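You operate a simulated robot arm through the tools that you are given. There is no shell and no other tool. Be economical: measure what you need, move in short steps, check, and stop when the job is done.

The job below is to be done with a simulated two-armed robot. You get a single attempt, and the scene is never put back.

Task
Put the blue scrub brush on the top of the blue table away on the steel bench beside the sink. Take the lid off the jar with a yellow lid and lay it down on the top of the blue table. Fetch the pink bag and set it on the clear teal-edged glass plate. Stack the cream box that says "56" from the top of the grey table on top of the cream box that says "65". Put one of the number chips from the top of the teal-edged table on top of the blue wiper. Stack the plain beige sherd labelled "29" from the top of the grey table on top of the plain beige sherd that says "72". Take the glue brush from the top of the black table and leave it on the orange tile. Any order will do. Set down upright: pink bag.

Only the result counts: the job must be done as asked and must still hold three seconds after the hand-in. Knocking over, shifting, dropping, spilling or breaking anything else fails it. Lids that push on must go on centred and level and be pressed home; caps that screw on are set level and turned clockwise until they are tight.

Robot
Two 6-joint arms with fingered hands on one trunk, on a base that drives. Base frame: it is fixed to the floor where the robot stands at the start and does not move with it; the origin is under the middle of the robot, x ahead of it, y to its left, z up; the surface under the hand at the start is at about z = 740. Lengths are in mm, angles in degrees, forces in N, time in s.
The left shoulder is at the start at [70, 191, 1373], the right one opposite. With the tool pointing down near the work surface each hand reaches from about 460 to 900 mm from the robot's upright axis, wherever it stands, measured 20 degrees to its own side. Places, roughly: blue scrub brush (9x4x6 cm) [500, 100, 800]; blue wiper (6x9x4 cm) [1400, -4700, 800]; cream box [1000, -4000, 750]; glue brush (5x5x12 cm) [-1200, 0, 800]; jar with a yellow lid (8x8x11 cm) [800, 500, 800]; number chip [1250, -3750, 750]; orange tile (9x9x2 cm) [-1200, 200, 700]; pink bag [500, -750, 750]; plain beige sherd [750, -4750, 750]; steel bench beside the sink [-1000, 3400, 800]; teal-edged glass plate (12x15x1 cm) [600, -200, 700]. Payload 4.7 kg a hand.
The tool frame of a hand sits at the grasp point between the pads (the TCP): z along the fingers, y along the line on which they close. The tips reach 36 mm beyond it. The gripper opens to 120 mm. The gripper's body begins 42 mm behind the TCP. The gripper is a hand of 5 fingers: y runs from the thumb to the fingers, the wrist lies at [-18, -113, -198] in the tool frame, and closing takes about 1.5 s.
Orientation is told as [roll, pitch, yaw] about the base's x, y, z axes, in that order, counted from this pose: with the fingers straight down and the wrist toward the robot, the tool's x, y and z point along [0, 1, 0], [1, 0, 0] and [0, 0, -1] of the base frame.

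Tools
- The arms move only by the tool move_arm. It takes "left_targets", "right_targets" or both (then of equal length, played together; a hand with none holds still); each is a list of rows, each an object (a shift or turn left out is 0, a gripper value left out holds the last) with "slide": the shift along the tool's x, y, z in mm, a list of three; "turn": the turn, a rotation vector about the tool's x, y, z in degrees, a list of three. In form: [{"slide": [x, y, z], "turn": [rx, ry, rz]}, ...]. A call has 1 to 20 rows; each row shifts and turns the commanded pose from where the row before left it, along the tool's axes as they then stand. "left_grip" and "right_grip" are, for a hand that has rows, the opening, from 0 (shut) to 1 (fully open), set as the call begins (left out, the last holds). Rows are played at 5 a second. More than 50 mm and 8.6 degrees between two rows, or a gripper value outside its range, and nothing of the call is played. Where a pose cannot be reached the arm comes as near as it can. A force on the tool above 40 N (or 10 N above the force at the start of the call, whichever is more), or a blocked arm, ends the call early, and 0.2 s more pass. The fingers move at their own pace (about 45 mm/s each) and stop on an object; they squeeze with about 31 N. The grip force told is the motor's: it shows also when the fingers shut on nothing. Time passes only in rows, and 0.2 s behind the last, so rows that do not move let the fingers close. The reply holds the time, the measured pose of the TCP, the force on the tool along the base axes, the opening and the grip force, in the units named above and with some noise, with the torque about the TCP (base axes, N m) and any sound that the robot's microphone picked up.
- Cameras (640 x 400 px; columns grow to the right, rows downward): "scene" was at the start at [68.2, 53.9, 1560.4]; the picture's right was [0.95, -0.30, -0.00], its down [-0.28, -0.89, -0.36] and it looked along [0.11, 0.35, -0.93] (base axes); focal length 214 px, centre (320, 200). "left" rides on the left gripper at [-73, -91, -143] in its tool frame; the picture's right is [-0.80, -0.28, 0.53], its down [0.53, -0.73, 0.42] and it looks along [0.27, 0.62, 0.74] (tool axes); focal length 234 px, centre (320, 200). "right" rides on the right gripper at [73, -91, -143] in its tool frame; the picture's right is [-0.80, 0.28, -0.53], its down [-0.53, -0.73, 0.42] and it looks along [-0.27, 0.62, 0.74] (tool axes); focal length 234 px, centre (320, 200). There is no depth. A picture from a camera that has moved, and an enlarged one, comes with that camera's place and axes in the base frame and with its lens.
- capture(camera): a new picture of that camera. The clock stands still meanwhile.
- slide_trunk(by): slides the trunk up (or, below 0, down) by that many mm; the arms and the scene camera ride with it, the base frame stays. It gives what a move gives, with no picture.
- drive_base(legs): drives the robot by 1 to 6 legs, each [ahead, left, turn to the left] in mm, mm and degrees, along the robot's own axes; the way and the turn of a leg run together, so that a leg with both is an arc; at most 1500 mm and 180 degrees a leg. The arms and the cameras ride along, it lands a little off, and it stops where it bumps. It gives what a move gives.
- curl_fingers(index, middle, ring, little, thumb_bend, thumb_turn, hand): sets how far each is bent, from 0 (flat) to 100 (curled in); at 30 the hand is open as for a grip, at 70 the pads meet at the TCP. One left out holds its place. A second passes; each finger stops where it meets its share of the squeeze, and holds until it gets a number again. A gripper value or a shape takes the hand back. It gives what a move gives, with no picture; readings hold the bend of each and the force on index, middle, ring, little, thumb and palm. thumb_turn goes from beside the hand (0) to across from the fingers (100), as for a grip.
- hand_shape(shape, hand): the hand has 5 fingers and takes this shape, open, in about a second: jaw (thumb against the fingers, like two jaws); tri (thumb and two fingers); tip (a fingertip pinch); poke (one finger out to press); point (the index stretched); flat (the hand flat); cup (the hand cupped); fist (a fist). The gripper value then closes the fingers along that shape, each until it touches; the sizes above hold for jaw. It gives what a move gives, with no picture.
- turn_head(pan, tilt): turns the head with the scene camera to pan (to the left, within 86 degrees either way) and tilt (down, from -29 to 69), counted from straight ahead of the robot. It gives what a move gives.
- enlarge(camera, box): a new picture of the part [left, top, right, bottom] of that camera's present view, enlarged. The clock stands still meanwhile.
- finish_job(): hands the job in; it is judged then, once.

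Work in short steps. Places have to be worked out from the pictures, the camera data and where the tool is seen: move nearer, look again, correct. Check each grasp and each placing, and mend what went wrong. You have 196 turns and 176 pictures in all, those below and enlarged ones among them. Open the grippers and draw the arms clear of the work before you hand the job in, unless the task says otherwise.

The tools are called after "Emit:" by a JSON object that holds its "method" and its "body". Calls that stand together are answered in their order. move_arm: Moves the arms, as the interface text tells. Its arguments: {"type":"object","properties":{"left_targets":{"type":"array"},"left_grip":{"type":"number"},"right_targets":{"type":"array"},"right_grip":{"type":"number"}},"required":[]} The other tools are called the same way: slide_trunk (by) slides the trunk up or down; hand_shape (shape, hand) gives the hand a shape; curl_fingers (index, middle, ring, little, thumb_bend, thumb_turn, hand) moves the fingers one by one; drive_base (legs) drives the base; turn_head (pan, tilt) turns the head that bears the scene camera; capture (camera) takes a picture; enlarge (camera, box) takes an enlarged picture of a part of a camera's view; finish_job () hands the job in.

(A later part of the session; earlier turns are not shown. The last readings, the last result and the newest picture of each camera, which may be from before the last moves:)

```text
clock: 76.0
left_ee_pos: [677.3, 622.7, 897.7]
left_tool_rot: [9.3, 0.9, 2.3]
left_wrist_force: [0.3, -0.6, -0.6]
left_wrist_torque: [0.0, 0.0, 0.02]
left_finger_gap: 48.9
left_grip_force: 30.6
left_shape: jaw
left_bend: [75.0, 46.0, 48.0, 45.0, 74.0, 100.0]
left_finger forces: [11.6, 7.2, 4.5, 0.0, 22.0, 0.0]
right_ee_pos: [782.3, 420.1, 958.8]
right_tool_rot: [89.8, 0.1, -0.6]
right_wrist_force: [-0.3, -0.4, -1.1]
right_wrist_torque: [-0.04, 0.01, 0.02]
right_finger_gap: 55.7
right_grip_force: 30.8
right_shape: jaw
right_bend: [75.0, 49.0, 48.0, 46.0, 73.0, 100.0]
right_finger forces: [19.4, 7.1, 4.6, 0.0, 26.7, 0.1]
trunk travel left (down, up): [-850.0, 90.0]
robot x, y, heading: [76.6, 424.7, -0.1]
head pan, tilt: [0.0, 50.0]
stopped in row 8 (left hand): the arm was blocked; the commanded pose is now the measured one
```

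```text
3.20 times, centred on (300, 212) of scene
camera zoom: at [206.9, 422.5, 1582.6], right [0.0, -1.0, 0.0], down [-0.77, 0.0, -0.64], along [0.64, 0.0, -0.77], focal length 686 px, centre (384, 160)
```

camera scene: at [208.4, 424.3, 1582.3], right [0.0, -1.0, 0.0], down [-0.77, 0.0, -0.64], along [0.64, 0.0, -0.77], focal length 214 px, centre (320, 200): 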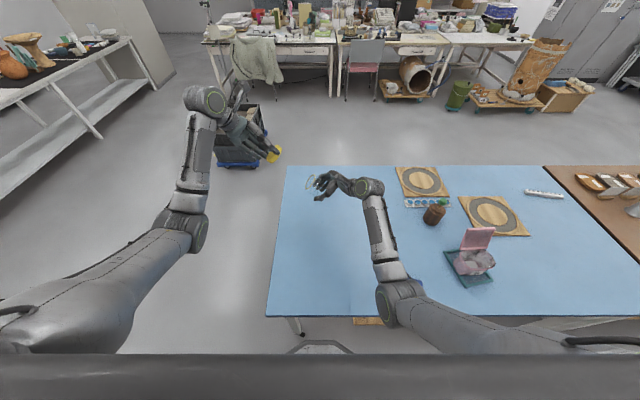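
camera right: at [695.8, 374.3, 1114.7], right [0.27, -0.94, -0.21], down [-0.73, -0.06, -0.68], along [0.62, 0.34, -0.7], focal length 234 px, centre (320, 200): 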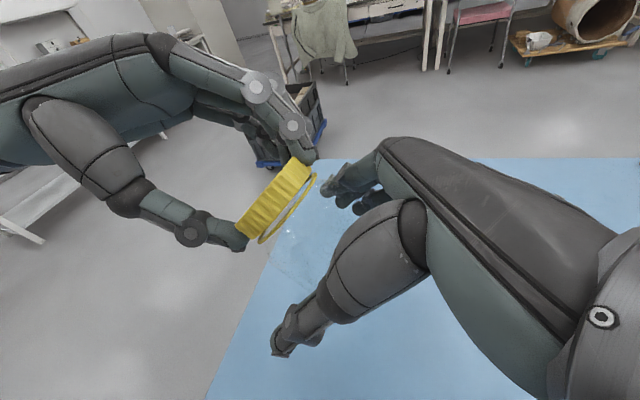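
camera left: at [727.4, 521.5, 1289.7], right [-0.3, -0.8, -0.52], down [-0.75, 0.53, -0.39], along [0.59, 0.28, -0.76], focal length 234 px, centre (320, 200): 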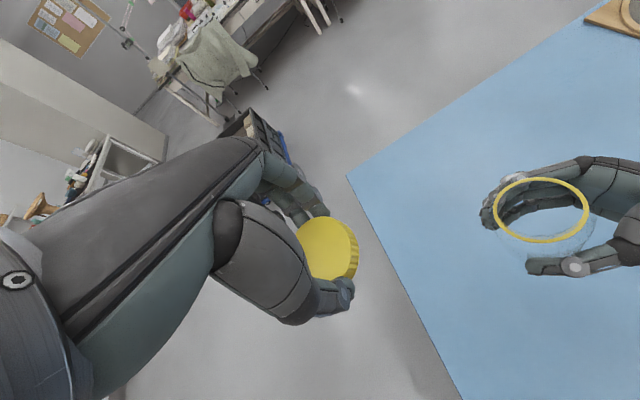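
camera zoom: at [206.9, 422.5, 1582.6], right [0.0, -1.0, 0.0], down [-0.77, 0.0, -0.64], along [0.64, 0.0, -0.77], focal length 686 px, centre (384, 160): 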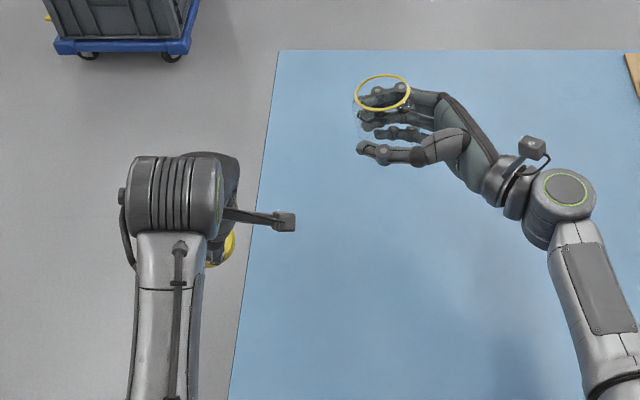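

The left arm was blocked again when coming inward near the body; it drifted to y 623. I check the lid in the hand.

Emit:
{"method": "capture", "body": {"camera": "left"}}

Emit:
{"method": "capture", "body": {"camera": "scene"}}

```text
87 pictures are left
camera left: at [593.0, 525.0, 1029.6], right [-0.26, -0.72, -0.64], down [-0.76, 0.56, -0.32], along [0.59, 0.41, -0.69], focal length 234 px, centre (320, 200)
```

left: 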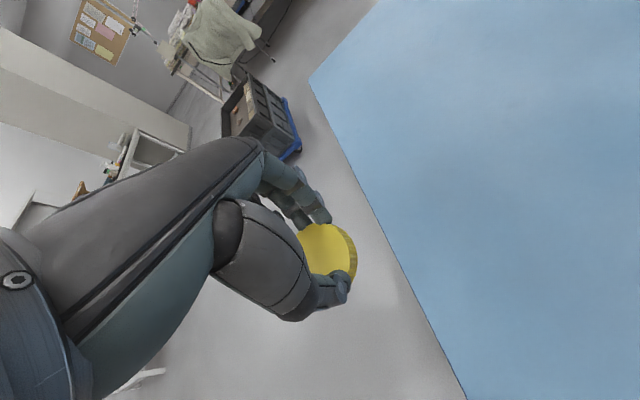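

```text
86 pictures are left
camera scene: at [206.9, 422.5, 1582.6], right [0.0, -1.0, 0.0], down [-0.77, 0.0, -0.64], along [0.64, 0.0, -0.77], focal length 214 px, centre (320, 200)
```

scene: 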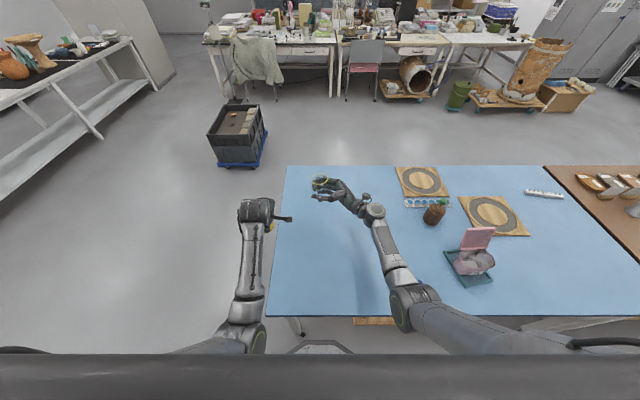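

I raise the left hand 60 mm and drive right 200 mm so the left arm works on its own side.

Emit:
{"method": "move_arm", "body": {"left_targets": [{"slide": [0, 10, -30]}, {"slide": [0, 10, -30], "turn": [0, -4, 0]}, {"turn": [0, -5, 0]}]}}

Emit:
{"method": "drive_base", "body": {"legs": [[0, -200, 0]]}}

```text
clock: 76.8
left_ee_pos: [700.0, 613.7, 956.0]
left_tool_rot: [0.0, 0.9, 2.3]
left_wrist_force: [-0.6, -0.6, 0.5]
left_wrist_torque: [-0.01, -0.01, -0.01]
left_finger_gap: 48.6
left_grip_force: 31.3
left_shape: jaw
left_bend: [75.0, 45.0, 48.0, 45.0, 74.0, 100.0]
left_finger forces: [11.5, 7.2, 4.4, 0.0, 21.7, 0.0]
right_ee_pos: [784.1, 421.6, 956.7]
right_tool_rot: [89.8, 0.0, -0.6]
right_wrist_force: [-0.6, -0.1, -1.7]
right_wrist_torque: [0.0, 0.04, 0.01]
right_finger_gap: 55.9
right_grip_force: 30.8
right_shape: jaw
right_bend: [75.0, 49.0, 48.0, 46.0, 73.0, 100.0]
right_finger forces: [19.4, 6.9, 4.6, 0.0, 26.6, 0.0]
trunk travel left (down, up): [-850.0, 90.0]
robot x, y, heading: [82.6, 421.9, -0.1]
head pan, tilt: [0.0, 50.0]
```

```text
clock: 78.4
left_ee_pos: [698.4, 416.4, 955.4]
left_tool_rot: [0.3, 1.0, 2.4]
left_wrist_force: [0.7, 0.3, 0.1]
left_wrist_torque: [0.01, 0.01, 0.0]
left_finger_gap: 49.2
left_grip_force: 30.9
left_shape: jaw
left_bend: [75.0, 45.0, 48.0, 45.0, 74.0, 100.0]
left_finger forces: [11.5, 7.2, 4.3, 0.0, 21.8, 0.1]
right_ee_pos: [783.9, 224.9, 958.3]
right_tool_rot: [89.7, 0.0, -0.3]
right_wrist_force: [-0.1, -0.6, -1.8]
right_wrist_torque: [0.0, 0.0, -0.01]
right_finger_gap: 56.0
right_grip_force: 30.9
right_shape: jaw
right_bend: [75.0, 49.0, 48.0, 46.0, 73.0, 100.0]
right_finger forces: [19.5, 7.0, 4.6, 0.1, 26.6, 0.0]
trunk travel left (down, up): [-850.0, 90.0]
robot x, y, heading: [83.4, 223.7, 0.2]
head pan, tilt: [0.0, 50.0]
```

The left hand is now over clear table at (698,416). I lower to z≈805 and look.

Emit:
{"method": "move_arm", "body": {"left_targets": [{"slide": [0, 0, 40]}, {"slide": [0, 0, 40]}, {"slide": [0, 0, 40]}, {"slide": [0, 0, 30]}]}}

Emit:
{"method": "enlarge", "body": {"camera": "left", "box": [240, 160, 440, 340]}}

Emit:
{"method": "enlarge", "body": {"camera": "scene", "box": [180, 170, 340, 290]}}

```text
clock: 79.4
left_ee_pos: [698.4, 418.7, 806.8]
left_tool_rot: [0.2, 0.8, 2.4]
left_wrist_force: [-0.6, 0.1, -0.5]
left_wrist_torque: [0.0, 0.02, 0.02]
left_finger_gap: 49.0
left_grip_force: 31.0
left_shape: jaw
left_bend: [75.0, 45.0, 48.0, 45.0, 74.0, 100.0]
left_finger forces: [11.5, 7.2, 4.3, 0.0, 21.8, 0.0]
right_ee_pos: [783.4, 223.6, 957.7]
right_tool_rot: [89.9, 0.0, -0.3]
right_wrist_force: [-0.1, -0.1, -2.3]
right_wrist_torque: [-0.01, -0.01, -0.04]
right_finger_gap: 55.9
right_grip_force: 31.0
right_shape: jaw
right_bend: [75.0, 49.0, 48.0, 46.0, 73.0, 100.0]
right_finger forces: [19.4, 7.0, 4.6, 0.0, 26.5, 0.0]
trunk travel left (down, up): [-850.0, 90.0]
robot x, y, heading: [82.1, 225.5, 0.1]
head pan, tilt: [0.0, 50.0]
```

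```text
2.22 times, centred on (340, 250) of left
camera zoom: at [613.1, 341.7, 950.8], right [-0.25, -0.81, -0.52], down [-0.76, 0.5, -0.41], along [0.6, 0.29, -0.75], focal length 520 px, centre (276, 89)
```

zoom: 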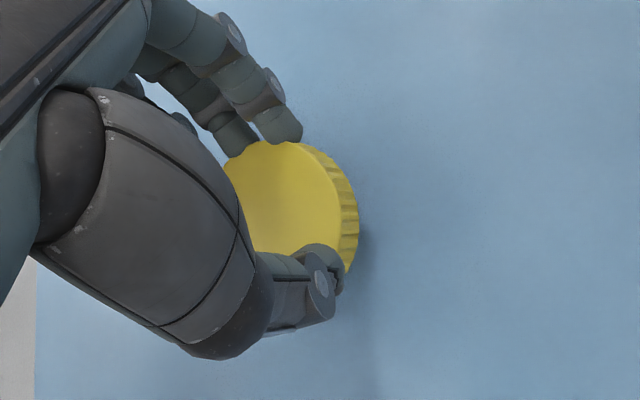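

```text
3.33 times, centred on (260, 230) of scene
camera zoom: at [209.2, 225.4, 1582.3], right [0.0, -1.0, 0.0], down [-0.77, 0.0, -0.64], along [0.64, 0.0, -0.77], focal length 715 px, centre (520, 100)
```

zoom: 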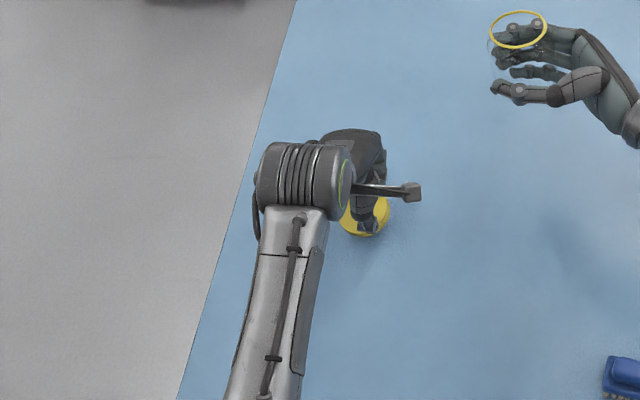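

I lower in 3 mm steps until contact.

Emit:
{"method": "move_arm", "body": {"left_targets": [{"slide": [0, 0, 4]}, {"slide": [0, 0, 4]}, {"slide": [0, 0, 4]}, {"slide": [0, 0, 4]}, {"slide": [0, 0, 3]}, {"slide": [0, 0, 3]}, {"slide": [0, 0, 3]}, {"slide": [0, 0, 3]}, {"slide": [0, 0, 3]}]}}

Emit:
{"method": "enlarge", "body": {"camera": "left", "box": [240, 160, 440, 340]}}

```text
clock: 81.1
left_ee_pos: [699.7, 414.8, 787.6]
left_tool_rot: [0.0, 0.1, 2.3]
left_wrist_force: [-9.9, -1.0, 24.1]
left_wrist_torque: [-0.01, 1.26, 0.1]
left_finger_gap: 49.7
left_grip_force: 30.8
left_shape: jaw
left_bend: [74.0, 46.0, 48.0, 45.0, 75.0, 100.0]
left_finger forces: [8.4, 6.2, 4.5, 0.0, 56.6, 0.1]
right_ee_pos: [781.5, 224.2, 959.2]
right_tool_rot: [89.9, 0.0, -0.4]
right_wrist_force: [0.0, 0.1, -3.7]
right_wrist_torque: [0.03, -0.02, 0.01]
right_finger_gap: 55.6
right_grip_force: 31.1
right_shape: jaw
right_bend: [75.0, 49.0, 48.0, 46.0, 73.0, 100.0]
right_finger forces: [19.4, 7.1, 4.6, 0.0, 26.6, 0.0]
trunk travel left (down, up): [-850.0, 90.0]
robot x, y, heading: [77.9, 221.6, -0.0]
head pan, tilt: [0.0, 50.0]
stopped in row 8 (left hand): the force on the tool passed its limit at 44 N (the readings are from after the stop); the commanded pose is now the measured one
```

```text
2.22 times, centred on (340, 250) of left
camera zoom: at [612.5, 339.6, 931.8], right [-0.25, -0.81, -0.53], down [-0.76, 0.5, -0.42], along [0.61, 0.29, -0.74], focal length 520 px, centre (276, 89)
```

zoom: 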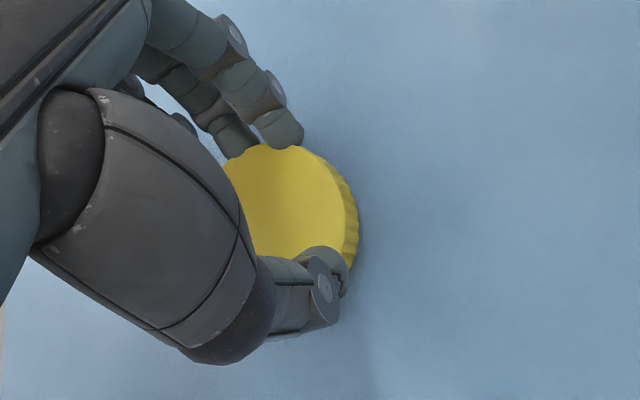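

Contact reached (thumb side low). I relieve 2 mm and open the hand.

Emit:
{"method": "move_arm", "body": {"left_targets": [{"slide": [0, 0, -2]}, {}]}}

Emit:
{"method": "move_arm", "body": {"left_targets": [{}, {}, {}, {}, {}, {}, {}, {}, {"slide": [0, 0, -30]}, {"slide": [0, 0, -40]}, {"slide": [0, 0, -40]}, {"slide": [0, 0, -40]}], "left_grip": 1}}

Emit:
{"method": "capture", "body": {"camera": "left"}}

```text
clock: 81.7
left_ee_pos: [698.4, 415.1, 788.6]
left_tool_rot: [0.0, 0.2, 2.4]
left_wrist_force: [-0.7, -0.1, 15.1]
left_wrist_torque: [0.04, 0.52, 0.0]
left_finger_gap: 49.5
left_grip_force: 30.8
left_shape: jaw
left_bend: [74.0, 46.0, 48.0, 45.0, 75.0, 100.0]
left_finger forces: [11.1, 7.9, 5.6, 0.1, 48.0, 0.1]
right_ee_pos: [782.7, 224.0, 959.5]
right_tool_rot: [89.9, 0.0, -0.3]
right_wrist_force: [0.6, 0.1, -2.1]
right_wrist_torque: [-0.02, 0.05, 0.0]
right_finger_gap: 55.9
right_grip_force: 30.3
right_shape: jaw
right_bend: [75.0, 49.0, 48.0, 46.0, 73.0, 100.0]
right_finger forces: [19.3, 7.0, 4.6, 0.0, 26.6, 0.0]
trunk travel left (down, up): [-850.0, 90.0]
robot x, y, heading: [79.9, 221.8, 0.5]
head pan, tilt: [0.0, 50.0]
```

```text
clock: 84.3
left_ee_pos: [701.5, 416.3, 936.5]
left_tool_rot: [0.1, 0.5, 2.5]
left_wrist_force: [0.3, 0.5, 0.0]
left_wrist_torque: [0.0, 0.0, 0.03]
left_finger_gap: 119.5
left_grip_force: 0.0
left_shape: jaw
left_bend: [30.0, 30.0, 30.0, 30.0, 30.0, 98.0]
left_finger forces: [0.1, 0.1, 0.0, 0.0, 0.0, 0.1]
right_ee_pos: [784.4, 224.1, 957.8]
right_tool_rot: [89.9, 0.2, -0.3]
right_wrist_force: [-0.3, 0.2, -1.8]
right_wrist_torque: [0.03, -0.06, 0.07]
right_finger_gap: 55.9
right_grip_force: 30.9
right_shape: jaw
right_bend: [75.0, 49.0, 48.0, 46.0, 73.0, 100.0]
right_finger forces: [19.3, 7.1, 4.5, 0.0, 26.6, 0.0]
trunk travel left (down, up): [-850.0, 90.0]
robot x, y, heading: [83.3, 222.7, 0.2]
head pan, tilt: [0.0, 50.0]
```

```text
82 pictures are left
camera left: at [615.6, 340.1, 1081.5], right [-0.25, -0.81, -0.52], down [-0.76, 0.5, -0.42], along [0.6, 0.29, -0.74], focal length 234 px, centre (320, 200)
```

left: 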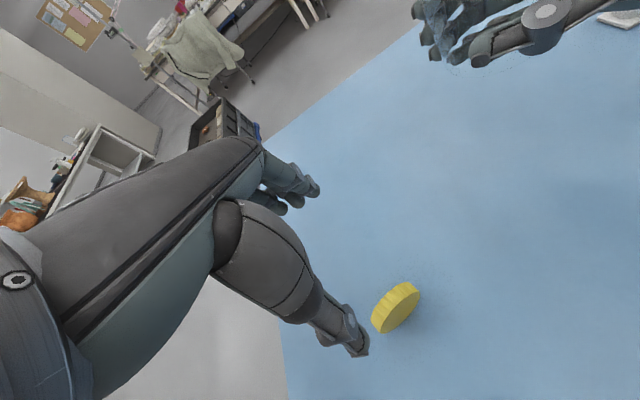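

The lid seems to be on its edge; I enlarge.

Emit:
{"method": "enlarge", "body": {"camera": "left", "box": [340, 260, 460, 350]}}

Emit:
{"method": "enlarge", "body": {"camera": "scene", "box": [210, 180, 310, 260]}}

```text
4.44 times, centred on (400, 305) of left
camera zoom: at [615.6, 340.1, 1081.5], right [-0.25, -0.81, -0.52], down [-0.76, 0.5, -0.42], along [0.6, 0.29, -0.74], focal length 1041 px, centre (-36, -267)
```

zoom: 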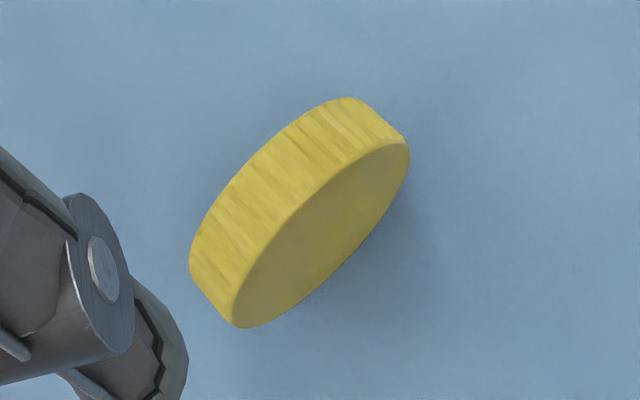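

```text
5.00 times, centred on (260, 220) of scene
camera zoom: at [209.2, 224.3, 1582.2], right [0.0, -1.0, 0.0], down [-0.77, 0.0, -0.64], along [0.64, 0.0, -0.77], focal length 1072 px, centre (620, 100)
```

zoom: 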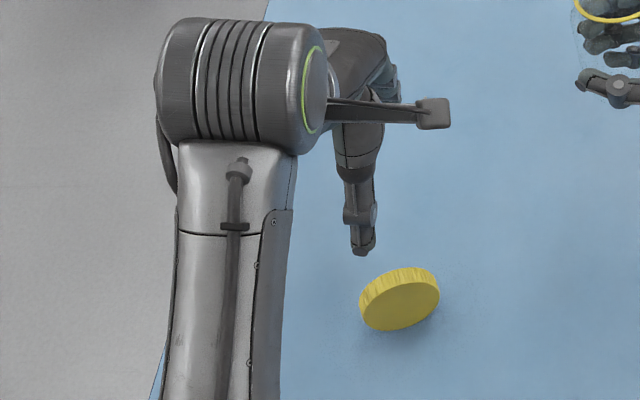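

The lid stands on edge at (660,410) with its top facing me. I lower the open hand around it so the thumb can nudge its top edge away from me and lay it flat.

Emit:
{"method": "move_arm", "body": {"left_targets": [{"slide": [-5, -13, 36]}, {"slide": [0, 0, 36]}, {"slide": [0, 0, 34]}]}}

Emit:
{"method": "enlarge", "body": {"camera": "left", "box": [280, 180, 440, 350]}}

```text
clock: 85.1
left_ee_pos: [687.9, 411.9, 829.0]
left_tool_rot: [0.0, 0.4, 2.4]
left_wrist_force: [0.2, 0.1, -0.2]
left_wrist_torque: [0.0, -0.02, -0.01]
left_finger_gap: 119.7
left_grip_force: 0.1
left_shape: jaw
left_bend: [30.0, 30.0, 30.0, 30.0, 30.0, 98.0]
left_finger forces: [0.1, 0.0, 0.0, 0.0, 0.1, 0.1]
right_ee_pos: [783.7, 224.3, 957.8]
right_tool_rot: [89.9, 0.1, -0.4]
right_wrist_force: [0.2, 0.0, -1.5]
right_wrist_torque: [0.0, -0.05, 0.0]
right_finger_gap: 56.0
right_grip_force: 31.1
right_shape: jaw
right_bend: [75.0, 49.0, 48.0, 46.0, 73.0, 100.0]
right_finger forces: [19.4, 7.0, 4.7, 0.0, 26.6, 0.0]
trunk travel left (down, up): [-850.0, 90.0]
robot x, y, heading: [81.6, 221.5, 0.2]
head pan, tilt: [0.0, 50.0]
```

```text
2.35 times, centred on (360, 265) of left
camera zoom: at [601.9, 335.8, 972.8], right [-0.25, -0.81, -0.52], down [-0.76, 0.5, -0.42], along [0.6, 0.29, -0.74], focal length 551 px, centre (226, 47)
```

zoom: 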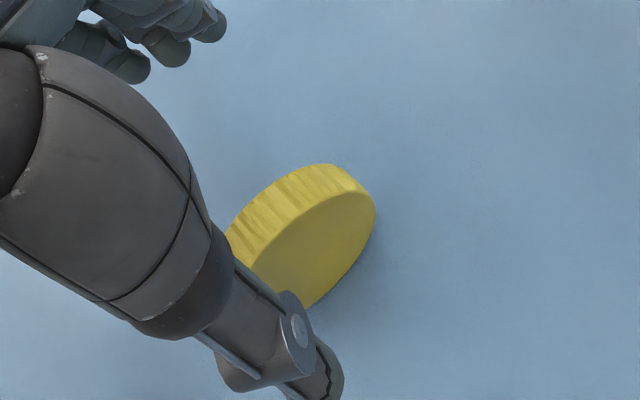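

I nudge toward +x in small steps.

Emit:
{"method": "move_arm", "body": {"left_targets": [{"slide": [0, 6, 0]}, {"slide": [0, 6, 0]}, {"slide": [0, 6, 0]}, {"slide": [0, 6, 0]}, {"slide": [0, 6, 0]}, {"slide": [0, 6, 0]}, {"slide": [0, 6, 0]}]}}

Emit:
{"method": "enlarge", "body": {"camera": "left", "box": [240, 160, 440, 350]}}

```text
clock: 86.7
left_ee_pos: [729.0, 411.5, 830.5]
left_tool_rot: [0.1, 0.4, 2.3]
left_wrist_force: [0.1, -0.3, 0.5]
left_wrist_torque: [0.03, -0.02, 0.04]
left_finger_gap: 120.1
left_grip_force: 0.1
left_shape: jaw
left_bend: [30.0, 30.0, 30.0, 30.0, 30.0, 98.0]
left_finger forces: [0.1, 0.0, 0.1, 0.1, 0.0, 0.0]
right_ee_pos: [784.4, 226.1, 958.5]
right_tool_rot: [89.9, 0.1, -0.2]
right_wrist_force: [-0.2, -0.2, -1.9]
right_wrist_torque: [0.01, -0.01, 0.0]
right_finger_gap: 55.8
right_grip_force: 30.9
right_shape: jaw
right_bend: [75.0, 49.0, 48.0, 46.0, 73.0, 100.0]
right_finger forces: [19.3, 7.0, 4.6, 0.0, 26.6, 0.0]
trunk travel left (down, up): [-850.0, 90.0]
robot x, y, heading: [82.1, 220.7, 0.5]
head pan, tilt: [0.0, 50.0]
```

```text
2.11 times, centred on (340, 255) of left
camera zoom: at [643.3, 336.3, 974.0], right [-0.25, -0.81, -0.52], down [-0.76, 0.5, -0.42], along [0.6, 0.29, -0.74], focal length 493 px, centre (278, 84)
```

zoom: 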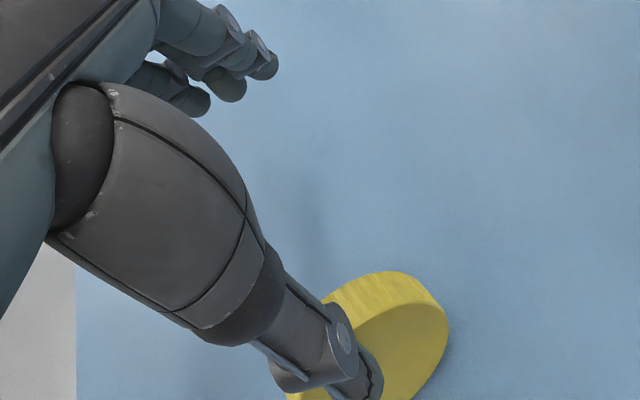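

It seems the thumb has just reached it. I continue another 30 mm.

Emit:
{"method": "move_arm", "body": {"left_targets": [{"slide": [0, 5, 0]}, {"slide": [0, 5, 0]}, {"slide": [0, 5, 0]}, {"slide": [0, 5, 0]}, {"slide": [0, 5, 0]}, {"slide": [0, 5, 0]}]}}

Emit:
{"method": "enlarge", "body": {"camera": "left", "box": [240, 160, 480, 390]}}

```text
clock: 88.1
left_ee_pos: [758.3, 413.8, 829.6]
left_tool_rot: [0.1, 0.4, 2.4]
left_wrist_force: [0.0, 0.1, 1.3]
left_wrist_torque: [0.0, -0.01, 0.01]
left_finger_gap: 119.9
left_grip_force: 0.1
left_shape: jaw
left_bend: [30.0, 30.0, 30.0, 30.0, 30.0, 98.0]
left_finger forces: [0.1, 0.0, 0.0, 0.0, 0.0, 0.0]
right_ee_pos: [784.4, 224.2, 958.6]
right_tool_rot: [89.7, 0.0, -0.3]
right_wrist_force: [0.6, 0.1, -2.2]
right_wrist_torque: [-0.03, 0.01, 0.05]
right_finger_gap: 55.8
right_grip_force: 30.8
right_shape: jaw
right_bend: [75.0, 49.0, 48.0, 46.0, 73.0, 100.0]
right_finger forces: [19.4, 6.9, 4.7, 0.1, 26.6, 0.0]
trunk travel left (down, up): [-850.0, 90.0]
robot x, y, heading: [82.8, 225.1, -0.0]
head pan, tilt: [0.0, 50.0]
```

```text
1.74 times, centred on (360, 275) of left
camera zoom: at [673.3, 337.7, 974.0], right [-0.25, -0.81, -0.52], down [-0.76, 0.5, -0.42], along [0.6, 0.29, -0.74], focal length 407 px, centre (250, 70)
```

zoom: 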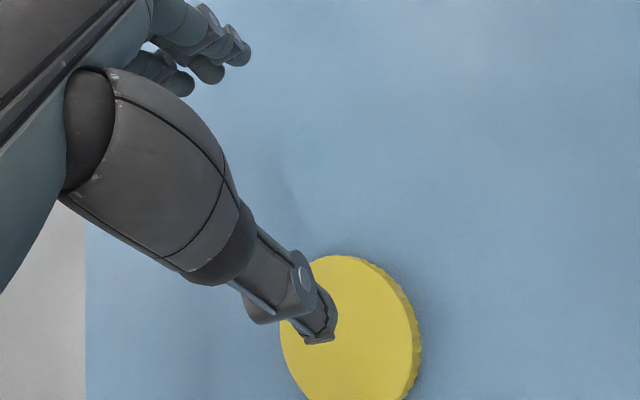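

The lid now lies flat, top up. I raise the left hand and yaw it -40° so it can take the jar by its rim from the right hand.

Emit:
{"method": "move_arm", "body": {"left_targets": [{"slide": [0, 0, -40]}, {"slide": [0, 0, -40]}, {"slide": [0, 0, -45]}, {"slide": [0, 0, -45]}, {"slide": [0, 0, -45], "turn": [0, 0, 8]}, {"slide": [0, 0, -45], "turn": [0, 0, 8]}, {"turn": [0, 0, 8]}, {"turn": [0, 0, 8]}, {"turn": [0, 0, 8]}]}}

Emit:
{"method": "capture", "body": {"camera": "scene"}}

Emit:
{"method": "capture", "body": {"camera": "left"}}

```text
clock: 90.1
left_ee_pos: [760.1, 414.3, 1091.0]
left_tool_rot: [-0.2, 0.4, -37.7]
left_wrist_force: [0.3, 0.2, -0.4]
left_wrist_torque: [0.02, 0.01, -0.01]
left_finger_gap: 119.8
left_grip_force: 0.1
left_shape: jaw
left_bend: [30.0, 30.0, 30.0, 30.0, 30.0, 98.0]
left_finger forces: [0.0, 0.0, 0.1, 0.1, 0.0, 0.0]
right_ee_pos: [784.1, 224.7, 957.7]
right_tool_rot: [89.9, 0.1, -0.3]
right_wrist_force: [0.5, 0.3, -2.3]
right_wrist_torque: [0.02, -0.02, -0.03]
right_finger_gap: 55.7
right_grip_force: 31.3
right_shape: jaw
right_bend: [75.0, 49.0, 48.0, 46.0, 74.0, 100.0]
right_finger forces: [19.3, 7.0, 4.5, 0.0, 26.7, 0.0]
trunk travel left (down, up): [-850.0, 90.0]
robot x, y, heading: [79.4, 222.5, 0.2]
head pan, tilt: [0.0, 50.0]
```

```text
76 pictures are left
camera scene: at [209.3, 224.9, 1582.3], right [0.0, -1.0, 0.0], down [-0.77, 0.0, -0.64], along [0.64, 0.0, -0.77], focal length 214 px, centre (320, 200)
```

scene: 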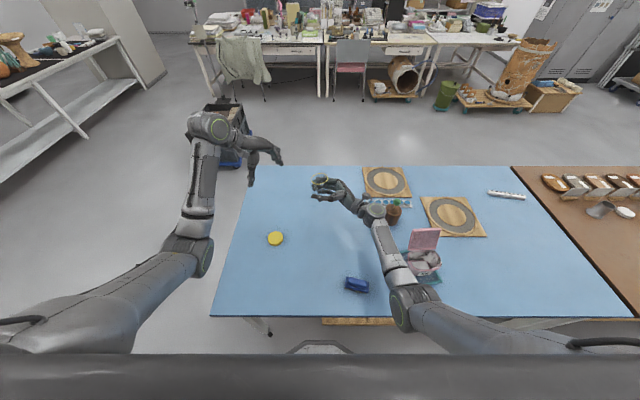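

```text
75 pictures are left
camera left: at [646.0, 412.8, 1235.2], right [-0.72, -0.46, -0.52], down [-0.26, 0.87, -0.42], along [0.65, -0.17, -0.74], focal length 234 px, centre (320, 200)
```

left: 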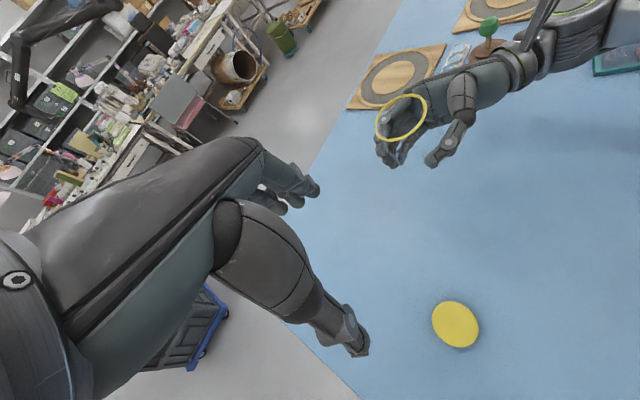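

Lid is flat on the table. The jar's ring is at (791,225,1000); I bring the left hand over it.

Emit:
{"method": "move_arm", "body": {"left_targets": [{"slide": [-32.5, 35, 0]}, {"slide": [-32.5, 35, 0]}, {"slide": [-32.5, 35, 0]}, {"slide": [-32.5, 35, 0]}]}}

Emit:
{"method": "capture", "body": {"camera": "left"}}

```text
clock: 91.1
left_ee_pos: [791.1, 221.9, 1093.1]
left_tool_rot: [0.0, 0.5, -37.6]
left_wrist_force: [0.7, 0.4, 0.3]
left_wrist_torque: [0.02, 0.0, 0.02]
left_finger_gap: 120.0
left_grip_force: 0.1
left_shape: jaw
left_bend: [30.0, 30.0, 30.0, 30.0, 30.0, 98.0]
left_finger forces: [0.1, 0.0, 0.0, 0.0, 0.0, 0.0]
right_ee_pos: [783.9, 223.5, 958.5]
right_tool_rot: [89.9, 0.1, -0.4]
right_wrist_force: [0.3, -1.2, -1.9]
right_wrist_torque: [0.02, -0.03, 0.02]
right_finger_gap: 56.1
right_grip_force: 31.7
right_shape: jaw
right_bend: [75.0, 49.0, 48.0, 46.0, 74.0, 100.0]
right_finger forces: [19.4, 7.0, 4.5, 0.0, 26.5, 0.0]
trunk travel left (down, up): [-850.0, 90.0]
robot x, y, heading: [80.6, 225.5, -0.1]
head pan, tilt: [0.0, 50.0]
```

```text
74 pictures are left
camera left: at [676.2, 220.5, 1237.1], right [-0.71, -0.46, -0.52], down [-0.26, 0.87, -0.42], along [0.65, -0.16, -0.74], focal length 234 px, centre (320, 200)
```

left: 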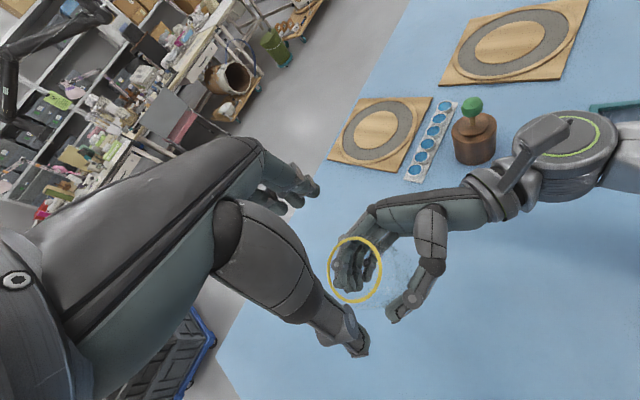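

Ring centre (793,227). I lower 52 mm with a small correction and close on the neck.

Emit:
{"method": "move_arm", "body": {"left_targets": [{"slide": [5, -1.5, 18]}, {"slide": [0, 0, 18]}, {"slide": [0, 0, 17]}]}}

Emit:
{"method": "move_arm", "body": {"left_targets": [{}, {}, {}, {}, {}, {}, {}, {}], "left_grip": 0}}

Emit:
{"method": "enlarge", "body": {"camera": "scene", "box": [270, 130, 390, 220]}}

```text
clock: 91.9
left_ee_pos: [794.8, 229.7, 1037.7]
left_tool_rot: [-0.2, 0.4, -37.6]
left_wrist_force: [0.9, 0.3, 0.3]
left_wrist_torque: [0.01, -0.03, 0.02]
left_finger_gap: 119.8
left_grip_force: 0.0
left_shape: jaw
left_bend: [30.0, 30.0, 30.0, 30.0, 30.0, 98.0]
left_finger forces: [0.0, 0.1, 0.0, 0.0, 0.1, 0.0]
right_ee_pos: [784.6, 224.0, 957.9]
right_tool_rot: [89.7, 0.1, -0.3]
right_wrist_force: [0.3, -0.4, -2.4]
right_wrist_torque: [-0.03, -0.01, 0.01]
right_finger_gap: 55.6
right_grip_force: 30.9
right_shape: jaw
right_bend: [75.0, 49.0, 48.0, 46.0, 74.0, 100.0]
right_finger forces: [19.6, 7.1, 4.5, 0.0, 26.6, 0.0]
trunk travel left (down, up): [-850.0, 90.0]
robot x, y, heading: [78.9, 226.2, 0.3]
head pan, tilt: [0.0, 50.0]
```

```text
clock: 93.7
left_ee_pos: [793.9, 229.9, 1037.5]
left_tool_rot: [-0.2, 0.5, -37.5]
left_wrist_force: [-2.9, 2.1, 4.0]
left_wrist_torque: [0.13, 0.04, 0.02]
left_finger_gap: 54.0
left_grip_force: 31.4
left_shape: jaw
left_bend: [74.0, 50.0, 51.0, 48.0, 71.0, 100.0]
left_finger forces: [12.8, 8.3, 0.0, 0.0, 25.9, 0.1]
right_ee_pos: [783.4, 224.8, 957.0]
right_tool_rot: [89.7, 0.1, -0.3]
right_wrist_force: [2.0, -2.8, -5.1]
right_wrist_torque: [0.03, 0.11, -0.03]
right_finger_gap: 55.5
right_grip_force: 30.7
right_shape: jaw
right_bend: [75.0, 49.0, 48.0, 46.0, 74.0, 100.0]
right_finger forces: [20.7, 7.9, 5.0, 0.0, 25.7, 0.0]
trunk travel left (down, up): [-850.0, 90.0]
robot x, y, heading: [77.5, 223.4, 0.2]
head pan, tilt: [0.0, 50.0]
```

```text
4.44 times, centred on (330, 175) of scene
camera zoom: at [209.1, 224.5, 1582.3], right [0.0, -1.0, 0.0], down [-0.77, 0.0, -0.64], along [0.64, 0.0, -0.77], focal length 953 px, centre (276, 311)
```

zoom: 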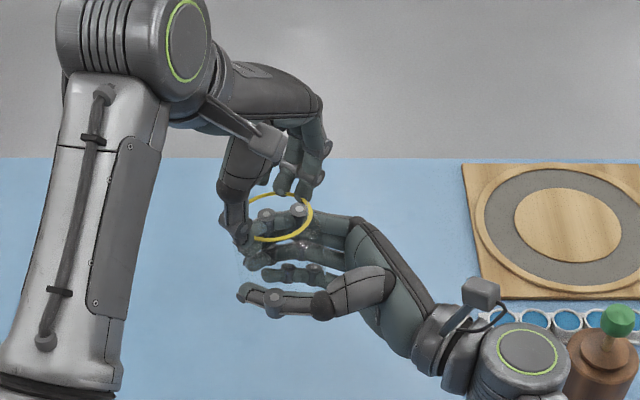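

The left hand holds the neck. I open the right hand and withdraw it.

Emit:
{"method": "move_arm", "body": {"right_targets": [{}, {}, {}, {}, {}, {}, {"slide": [0, 0, -30]}, {"slide": [0, 0, -40]}, {"slide": [0, 0, -40]}, {"slide": [0, 0, -40]}], "right_grip": 1}}

Emit:
{"method": "enlarge", "body": {"camera": "scene", "box": [270, 130, 390, 220]}}

```text
clock: 95.9
left_ee_pos: [793.9, 228.6, 1038.1]
left_tool_rot: [0.0, 0.4, -37.5]
left_wrist_force: [-0.2, -0.1, -0.3]
left_wrist_torque: [0.05, 0.01, -0.01]
left_finger_gap: 53.3
left_grip_force: 31.1
left_shape: jaw
left_bend: [74.0, 50.0, 51.0, 48.0, 71.0, 100.0]
left_finger forces: [13.5, 9.4, 0.0, 0.0, 23.9, 0.0]
right_ee_pos: [782.5, 73.4, 956.4]
right_tool_rot: [90.0, -0.1, -0.3]
right_wrist_force: [0.2, 0.2, 0.3]
right_wrist_torque: [0.02, 0.03, 0.04]
right_finger_gap: 119.6
right_grip_force: 0.1
right_shape: jaw
right_bend: [30.0, 30.0, 30.0, 30.0, 30.0, 98.0]
right_finger forces: [0.1, 0.1, 0.0, 0.0, 0.1, 0.0]
trunk travel left (down, up): [-850.0, 90.0]
robot x, y, heading: [80.5, 223.2, 0.1]
head pan, tilt: [0.0, 50.0]
```

```text
4.44 times, centred on (330, 175) of scene
camera zoom: at [209.1, 222.5, 1582.3], right [0.0, -1.0, 0.0], down [-0.77, 0.0, -0.64], along [0.64, 0.0, -0.77], focal length 953 px, centre (276, 311)
```

zoom: 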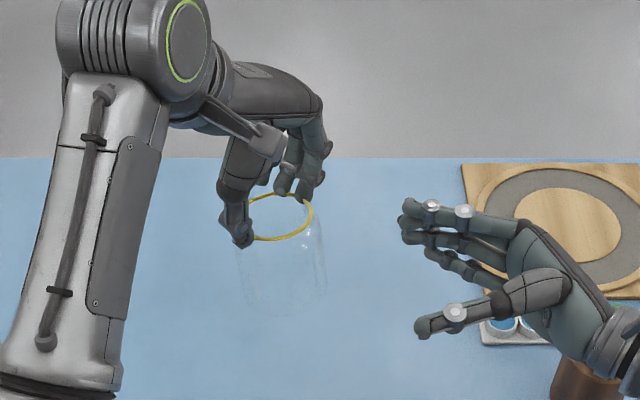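

The jar hangs upright. I carry it to (835,505) and lower to just above the table, while the right hand rolls back to pointing down.

Emit:
{"method": "move_arm", "body": {"left_targets": [{"slide": [40.5, -22.7, 0]}, {"slide": [40.5, -22.7, 0]}, {"slide": [40.5, -22.7, 0]}, {"slide": [40.5, -22.7, 0]}, {"slide": [40.5, -22.7, 0]}, {"slide": [40.5, -22.7, 0]}, {"slide": [0, 0, 40]}, {"slide": [0, 0, 40]}, {"slide": [0, 0, 40]}, {"slide": [0, 0, 35]}, {}], "right_targets": [{"turn": [0, -8.2, 0]}, {"turn": [0, -8.2, 0]}, {"turn": [0, -8.2, 0]}, {"turn": [0, -8.2, 0]}, {"turn": [0, -8.2, 0]}, {"turn": [0, -8.2, 0]}, {"turn": [0, -8.2, 0]}, {"turn": [0, -8.2, 0]}, {"turn": [0, -8.2, 0]}, {"turn": [0, -8.2, 0]}, {"turn": [0, -8, 0]}]}}

Emit:
{"method": "capture", "body": {"camera": "left"}}

```text
clock: 98.3
left_ee_pos: [833.8, 507.5, 881.6]
left_tool_rot: [-0.2, 0.3, -37.6]
left_wrist_force: [1.0, -0.4, 0.1]
left_wrist_torque: [0.01, -0.01, 0.03]
left_finger_gap: 53.0
left_grip_force: 31.1
left_shape: jaw
left_bend: [74.0, 50.0, 51.0, 48.0, 72.0, 100.0]
left_finger forces: [13.8, 9.1, 0.1, 0.0, 23.9, 0.1]
right_ee_pos: [784.5, 76.1, 959.4]
right_tool_rot: [-0.3, 0.0, -0.3]
right_wrist_force: [0.3, 0.5, 0.3]
right_wrist_torque: [-0.01, 0.01, -0.01]
right_finger_gap: 119.7
right_grip_force: 0.0
right_shape: jaw
right_bend: [30.0, 30.0, 30.0, 30.0, 30.0, 98.0]
right_finger forces: [0.0, 0.1, 0.0, 0.0, 0.0, 0.0]
trunk travel left (down, up): [-850.0, 90.0]
robot x, y, heading: [84.0, 223.6, 0.3]
head pan, tilt: [0.0, 50.0]
```

```text
71 pictures are left
camera left: at [719.4, 505.5, 1026.7], right [-0.72, -0.47, -0.52], down [-0.26, 0.87, -0.42], along [0.65, -0.17, -0.74], focal length 234 px, centre (320, 200)
```

left: 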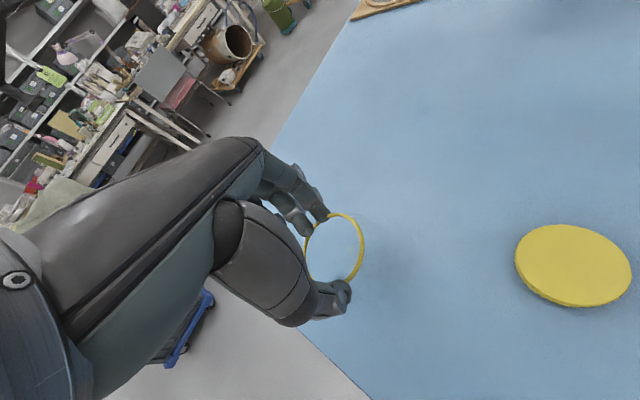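

I lower in 2.5 mm steps until contact.

Emit:
{"method": "move_arm", "body": {"left_targets": [{"slide": [0, 0, 2.5]}, {"slide": [0, 0, 2.5]}, {"slide": [0, 0, 2.5]}, {"slide": [0, 0, 2.5]}, {"slide": [0, 0, 2.5]}, {"slide": [0, 0, 2.5]}, {"slide": [0, 0, 2.5]}, {"slide": [0, 0, 2.5]}]}}

```text
clock: 100.1
left_ee_pos: [831.5, 504.9, 862.4]
left_tool_rot: [-0.2, 0.4, -37.6]
left_wrist_force: [-0.7, 0.2, 1.0]
left_wrist_torque: [0.02, -0.03, 0.0]
left_finger_gap: 53.2
left_grip_force: 31.2
left_shape: jaw
left_bend: [74.0, 50.0, 51.0, 48.0, 72.0, 100.0]
left_finger forces: [13.8, 9.1, 0.0, 0.1, 24.0, 0.0]
right_ee_pos: [783.5, 74.2, 958.1]
right_tool_rot: [0.0, 0.2, -0.3]
right_wrist_force: [0.0, -0.9, -0.7]
right_wrist_torque: [0.02, 0.0, -0.01]
right_finger_gap: 119.7
right_grip_force: 0.1
right_shape: jaw
right_bend: [30.0, 30.0, 30.0, 30.0, 30.0, 98.0]
right_finger forces: [0.0, 0.1, 0.0, 0.1, 0.0, 0.0]
trunk travel left (down, up): [-850.0, 90.0]
robot x, y, heading: [75.9, 221.7, 0.3]
head pan, tilt: [0.0, 50.0]
```

No contact yet; I keep lowering.

Emit:
{"method": "move_arm", "body": {"left_targets": [{"slide": [0, 0, 2]}, {"slide": [0, 0, 2]}, {"slide": [0, 0, 2]}, {"slide": [0, 0, 2]}, {"slide": [0, 0, 2]}, {"slide": [0, 0, 2]}, {"slide": [0, 0, 2]}, {"slide": [0, 0, 2]}]}}

Emit:
{"method": "enlarge", "body": {"camera": "left", "box": [280, 180, 440, 330]}}

```text
clock: 102.0
left_ee_pos: [835.4, 503.0, 855.6]
left_tool_rot: [0.1, -0.4, -37.7]
left_wrist_force: [-5.8, -0.8, 28.5]
left_wrist_torque: [0.09, 0.39, 0.05]
left_finger_gap: 55.2
left_grip_force: 31.2
left_shape: jaw
left_bend: [74.0, 50.0, 51.0, 48.0, 72.0, 99.0]
left_finger forces: [15.2, 12.0, 0.1, 0.0, 33.1, 0.0]
right_ee_pos: [780.7, 74.7, 959.6]
right_tool_rot: [-0.1, -0.2, -0.3]
right_wrist_force: [-0.3, -0.4, -1.5]
right_wrist_torque: [-0.01, 0.03, 0.0]
right_finger_gap: 119.6
right_grip_force: 0.0
right_shape: jaw
right_bend: [30.0, 30.0, 30.0, 30.0, 30.0, 98.0]
right_finger forces: [0.0, 0.0, 0.1, 0.0, 0.1, 0.1]
trunk travel left (down, up): [-850.0, 90.0]
robot x, y, heading: [82.0, 221.9, 0.3]
head pan, tilt: [0.0, 50.0]
stopped in row 8 (left hand): the force on the tool passed its limit at 41 N (the readings are from after the stop); the commanded pose is now the measured one
```

```text
2.67 times, centred on (360, 255) of left
camera zoom: at [718.9, 502.3, 997.2], right [-0.71, -0.47, -0.53], down [-0.25, 0.87, -0.43], along [0.66, -0.17, -0.73], focal length 624 px, centre (213, 53)
```

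zoom: 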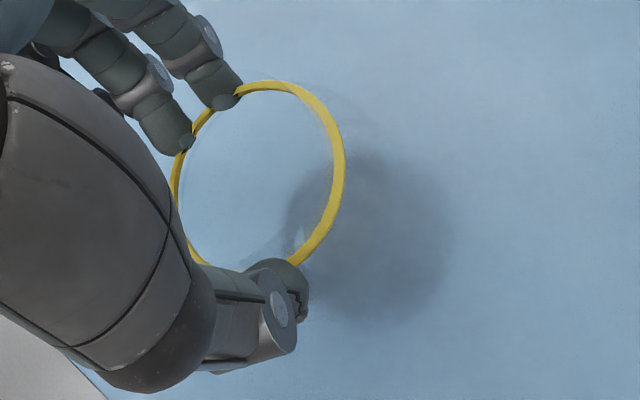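

Contact is firm with the jar on the table. I relieve 2 mm, release, and raise the hand.

Emit:
{"method": "move_arm", "body": {"left_targets": [{"slide": [0, 0, -2]}, {}]}}

Emit:
{"method": "move_arm", "body": {"left_targets": [{}, {}, {}, {}, {}, {}, {}, {}, {"slide": [0, 0, -30]}, {"slide": [0, 0, -40]}, {"slide": [0, 0, -40]}, {"slide": [0, 0, -40]}], "left_grip": 1}}

Emit:
{"method": "capture", "body": {"camera": "scene"}}

```text
clock: 102.6
left_ee_pos: [833.2, 502.4, 855.0]
left_tool_rot: [0.0, -0.1, -37.7]
left_wrist_force: [-0.4, -4.3, 17.7]
left_wrist_torque: [-0.2, -0.38, -0.04]
left_finger_gap: 54.9
left_grip_force: 30.9
left_shape: jaw
left_bend: [74.0, 49.0, 51.0, 48.0, 72.0, 100.0]
left_finger forces: [16.7, 15.1, 0.0, 0.0, 24.4, 0.1]
right_ee_pos: [780.7, 73.6, 960.5]
right_tool_rot: [-0.2, -0.1, -0.4]
right_wrist_force: [-0.8, 0.2, -0.2]
right_wrist_torque: [0.01, 0.02, -0.02]
right_finger_gap: 119.8
right_grip_force: 0.0
right_shape: jaw
right_bend: [30.0, 30.0, 30.0, 30.0, 30.0, 98.0]
right_finger forces: [0.0, 0.0, 0.0, 0.0, 0.0, 0.0]
trunk travel left (down, up): [-850.0, 90.0]
robot x, y, heading: [79.6, 222.3, 0.3]
head pan, tilt: [0.0, 50.0]
```

```text
clock: 105.2
left_ee_pos: [836.2, 504.8, 1002.1]
left_tool_rot: [-0.1, 0.2, -37.5]
left_wrist_force: [-0.6, 0.5, -0.4]
left_wrist_torque: [0.0, 0.02, 0.04]
left_finger_gap: 119.5
left_grip_force: 0.0
left_shape: jaw
left_bend: [30.0, 30.0, 30.0, 30.0, 30.0, 98.0]
left_finger forces: [0.0, 0.1, 0.1, 0.0, 0.0, 0.1]
right_ee_pos: [782.2, 75.5, 957.8]
right_tool_rot: [-0.2, 0.0, -0.3]
right_wrist_force: [-0.2, 0.0, 0.4]
right_wrist_torque: [-0.03, -0.01, -0.02]
right_finger_gap: 119.6
right_grip_force: 0.0
right_shape: jaw
right_bend: [30.0, 30.0, 30.0, 30.0, 30.0, 98.0]
right_finger forces: [0.1, 0.0, 0.0, 0.0, 0.1, 0.0]
trunk travel left (down, up): [-850.0, 90.0]
robot x, y, heading: [80.5, 225.4, 0.4]
head pan, tilt: [0.0, 50.0]
```

```text
69 pictures are left
camera scene: at [208.2, 224.2, 1582.3], right [0.0, -1.0, 0.0], down [-0.77, 0.0, -0.64], along [0.64, 0.0, -0.77], focal length 214 px, centre (320, 200)
```

scene: 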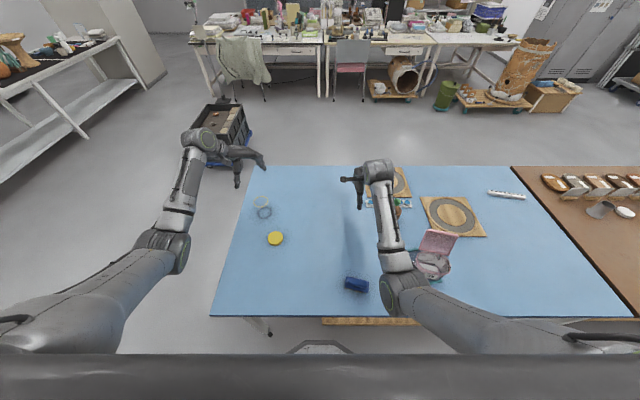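

The jar stands open at its old spot with the lid flat nearby. Next the scrub brush: I drive back 90 mm and bring the right hand toward it, then look.

Emit:
{"method": "drive_base", "body": {"legs": [[-90, 0, 0]]}}

Emit:
{"method": "move_arm", "body": {"right_targets": [{"slide": [2, -42, 10], "turn": [0, 0, 3.5]}, {"slide": [2, -42, 12], "turn": [0, 0, 3.5]}, {"slide": [2, -42, 12], "turn": [0, 0, 3.5]}, {"slide": [2, -42, 14], "turn": [0, 0, 3.5]}]}}

Emit:
{"method": "capture", "body": {"camera": "right"}}

```text
clock: 106.3
left_ee_pos: [748.1, 504.7, 1001.4]
left_tool_rot: [-0.2, 0.3, -37.6]
left_wrist_force: [-0.3, 0.5, -0.8]
left_wrist_torque: [0.01, 0.0, -0.01]
left_finger_gap: 119.8
left_grip_force: 0.1
left_shape: jaw
left_bend: [30.0, 30.0, 30.0, 30.0, 30.0, 98.0]
left_finger forces: [0.1, 0.0, 0.1, 0.0, 0.0, 0.0]
right_ee_pos: [695.2, 74.7, 956.8]
right_tool_rot: [0.0, 0.0, -0.4]
right_wrist_force: [-0.6, -0.2, -0.5]
right_wrist_torque: [-0.01, -0.01, 0.0]
right_finger_gap: 119.9
right_grip_force: 0.0
right_shape: jaw
right_bend: [30.0, 30.0, 30.0, 30.0, 30.0, 98.0]
right_finger forces: [0.0, 0.0, 0.1, 0.0, 0.0, 0.0]
trunk travel left (down, up): [-850.0, 90.0]
robot x, y, heading: [-4.7, 224.4, 0.2]
head pan, tilt: [0.0, 50.0]
```

```text
clock: 107.2
left_ee_pos: [746.3, 503.5, 1003.9]
left_tool_rot: [-0.1, -0.1, -37.7]
left_wrist_force: [0.7, -0.5, -0.3]
left_wrist_torque: [0.04, -0.02, -0.03]
left_finger_gap: 119.7
left_grip_force: 0.0
left_shape: jaw
left_bend: [30.0, 30.0, 30.0, 30.0, 30.0, 98.0]
left_finger forces: [0.0, 0.0, 0.0, 0.0, 0.0, 0.1]
right_ee_pos: [574.8, -12.3, 920.1]
right_tool_rot: [-10.8, -3.9, -12.6]
right_wrist_force: [0.5, -0.2, 0.4]
right_wrist_torque: [0.01, -0.01, 0.02]
right_finger_gap: 119.8
right_grip_force: 0.1
right_shape: jaw
right_bend: [30.0, 30.0, 30.0, 30.0, 30.0, 98.0]
right_finger forces: [0.0, 0.0, 0.0, 0.0, 0.1, 0.0]
right hand out of reach, approached as far as the arm can: row 4
trunk travel left (down, up): [-850.0, 90.0]
robot x, y, heading: [-7.8, 224.0, -0.2]
head pan, tilt: [0.0, 50.0]
stopped in row 4 (right hand): the arm was blocked; the commanded pose is now the measured one
```

```text
68 pictures are left
camera right: at [500.3, 103.7, 1040.4], right [0.08, -0.73, 0.68], down [-0.82, -0.43, -0.37], along [0.56, -0.53, -0.63], focal length 234 px, centre (320, 200)
```

right: 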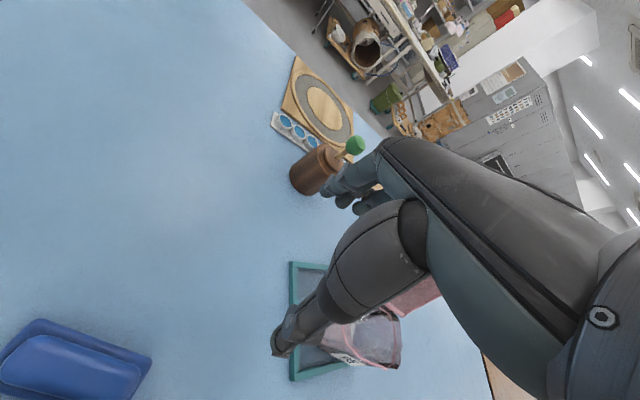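

Blocked near the body again. I drive back and left so the brush lies 20° to the right hand's side, at 630 mm.

Emit:
{"method": "drive_base", "body": {"legs": [[-105, 86, 0]]}}

Emit:
{"method": "move_arm", "body": {"right_targets": [{"turn": [2, 5.4, 0]}, {"turn": [2, 5.4, 0.7]}]}}

Emit:
{"method": "capture", "body": {"camera": "right"}}

```text
clock: 108.5
left_ee_pos: [642.9, 587.7, 1001.1]
left_tool_rot: [-0.1, 0.2, -37.7]
left_wrist_force: [-0.2, 0.3, 0.1]
left_wrist_torque: [0.06, 0.01, -0.02]
left_finger_gap: 119.6
left_grip_force: 0.0
left_shape: jaw
left_bend: [30.0, 30.0, 30.0, 30.0, 30.0, 98.0]
left_finger forces: [0.0, 0.0, 0.1, 0.0, 0.0, 0.0]
right_ee_pos: [471.9, 71.2, 917.5]
right_tool_rot: [-10.8, -3.8, -12.6]
right_wrist_force: [-1.0, 0.0, -0.7]
right_wrist_torque: [0.0, -0.02, -0.02]
right_finger_gap: 119.8
right_grip_force: 0.1
right_shape: jaw
right_bend: [30.0, 30.0, 30.0, 30.0, 30.0, 98.0]
right_finger forces: [0.0, 0.0, 0.0, 0.0, 0.0, 0.0]
trunk travel left (down, up): [-850.0, 90.0]
robot x, y, heading: [-114.1, 307.5, -0.0]
head pan, tilt: [0.0, 50.0]
```

```text
clock: 109.1
left_ee_pos: [641.6, 587.1, 1002.1]
left_tool_rot: [-0.1, 0.1, -37.7]
left_wrist_force: [-0.4, 0.8, 0.5]
left_wrist_torque: [-0.02, -0.01, 0.04]
left_finger_gap: 119.7
left_grip_force: 0.0
left_shape: jaw
left_bend: [30.0, 30.0, 30.0, 30.0, 30.0, 98.0]
left_finger forces: [0.0, 0.0, 0.0, 0.0, 0.1, 0.1]
right_ee_pos: [470.5, 71.5, 918.5]
right_tool_rot: [0.0, 0.3, -13.7]
right_wrist_force: [-1.2, 0.1, -0.8]
right_wrist_torque: [-0.02, 0.0, 0.03]
right_finger_gap: 120.1
right_grip_force: 0.1
right_shape: jaw
right_bend: [30.0, 30.0, 30.0, 30.0, 30.0, 98.0]
right_finger forces: [0.0, 0.0, 0.0, 0.0, 0.0, 0.0]
trunk travel left (down, up): [-850.0, 90.0]
robot x, y, heading: [-111.5, 307.4, -0.0]
head pan, tilt: [0.0, 50.0]
```

```text
67 pictures are left
camera right: at [400.3, 163.1, 1062.2], right [0.08, -0.85, 0.52], down [-0.84, -0.34, -0.42], along [0.54, -0.4, -0.74], focal length 234 px, centre (320, 200)
```

right: 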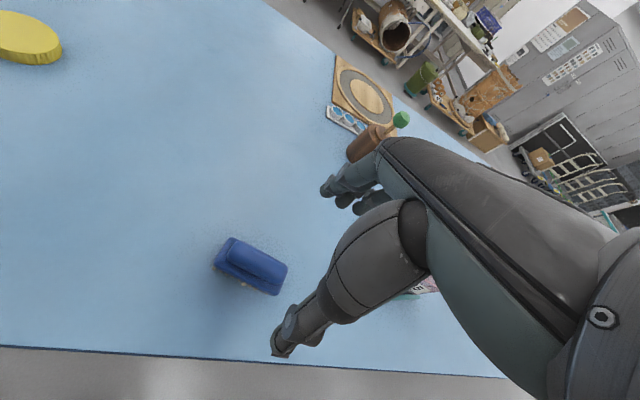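

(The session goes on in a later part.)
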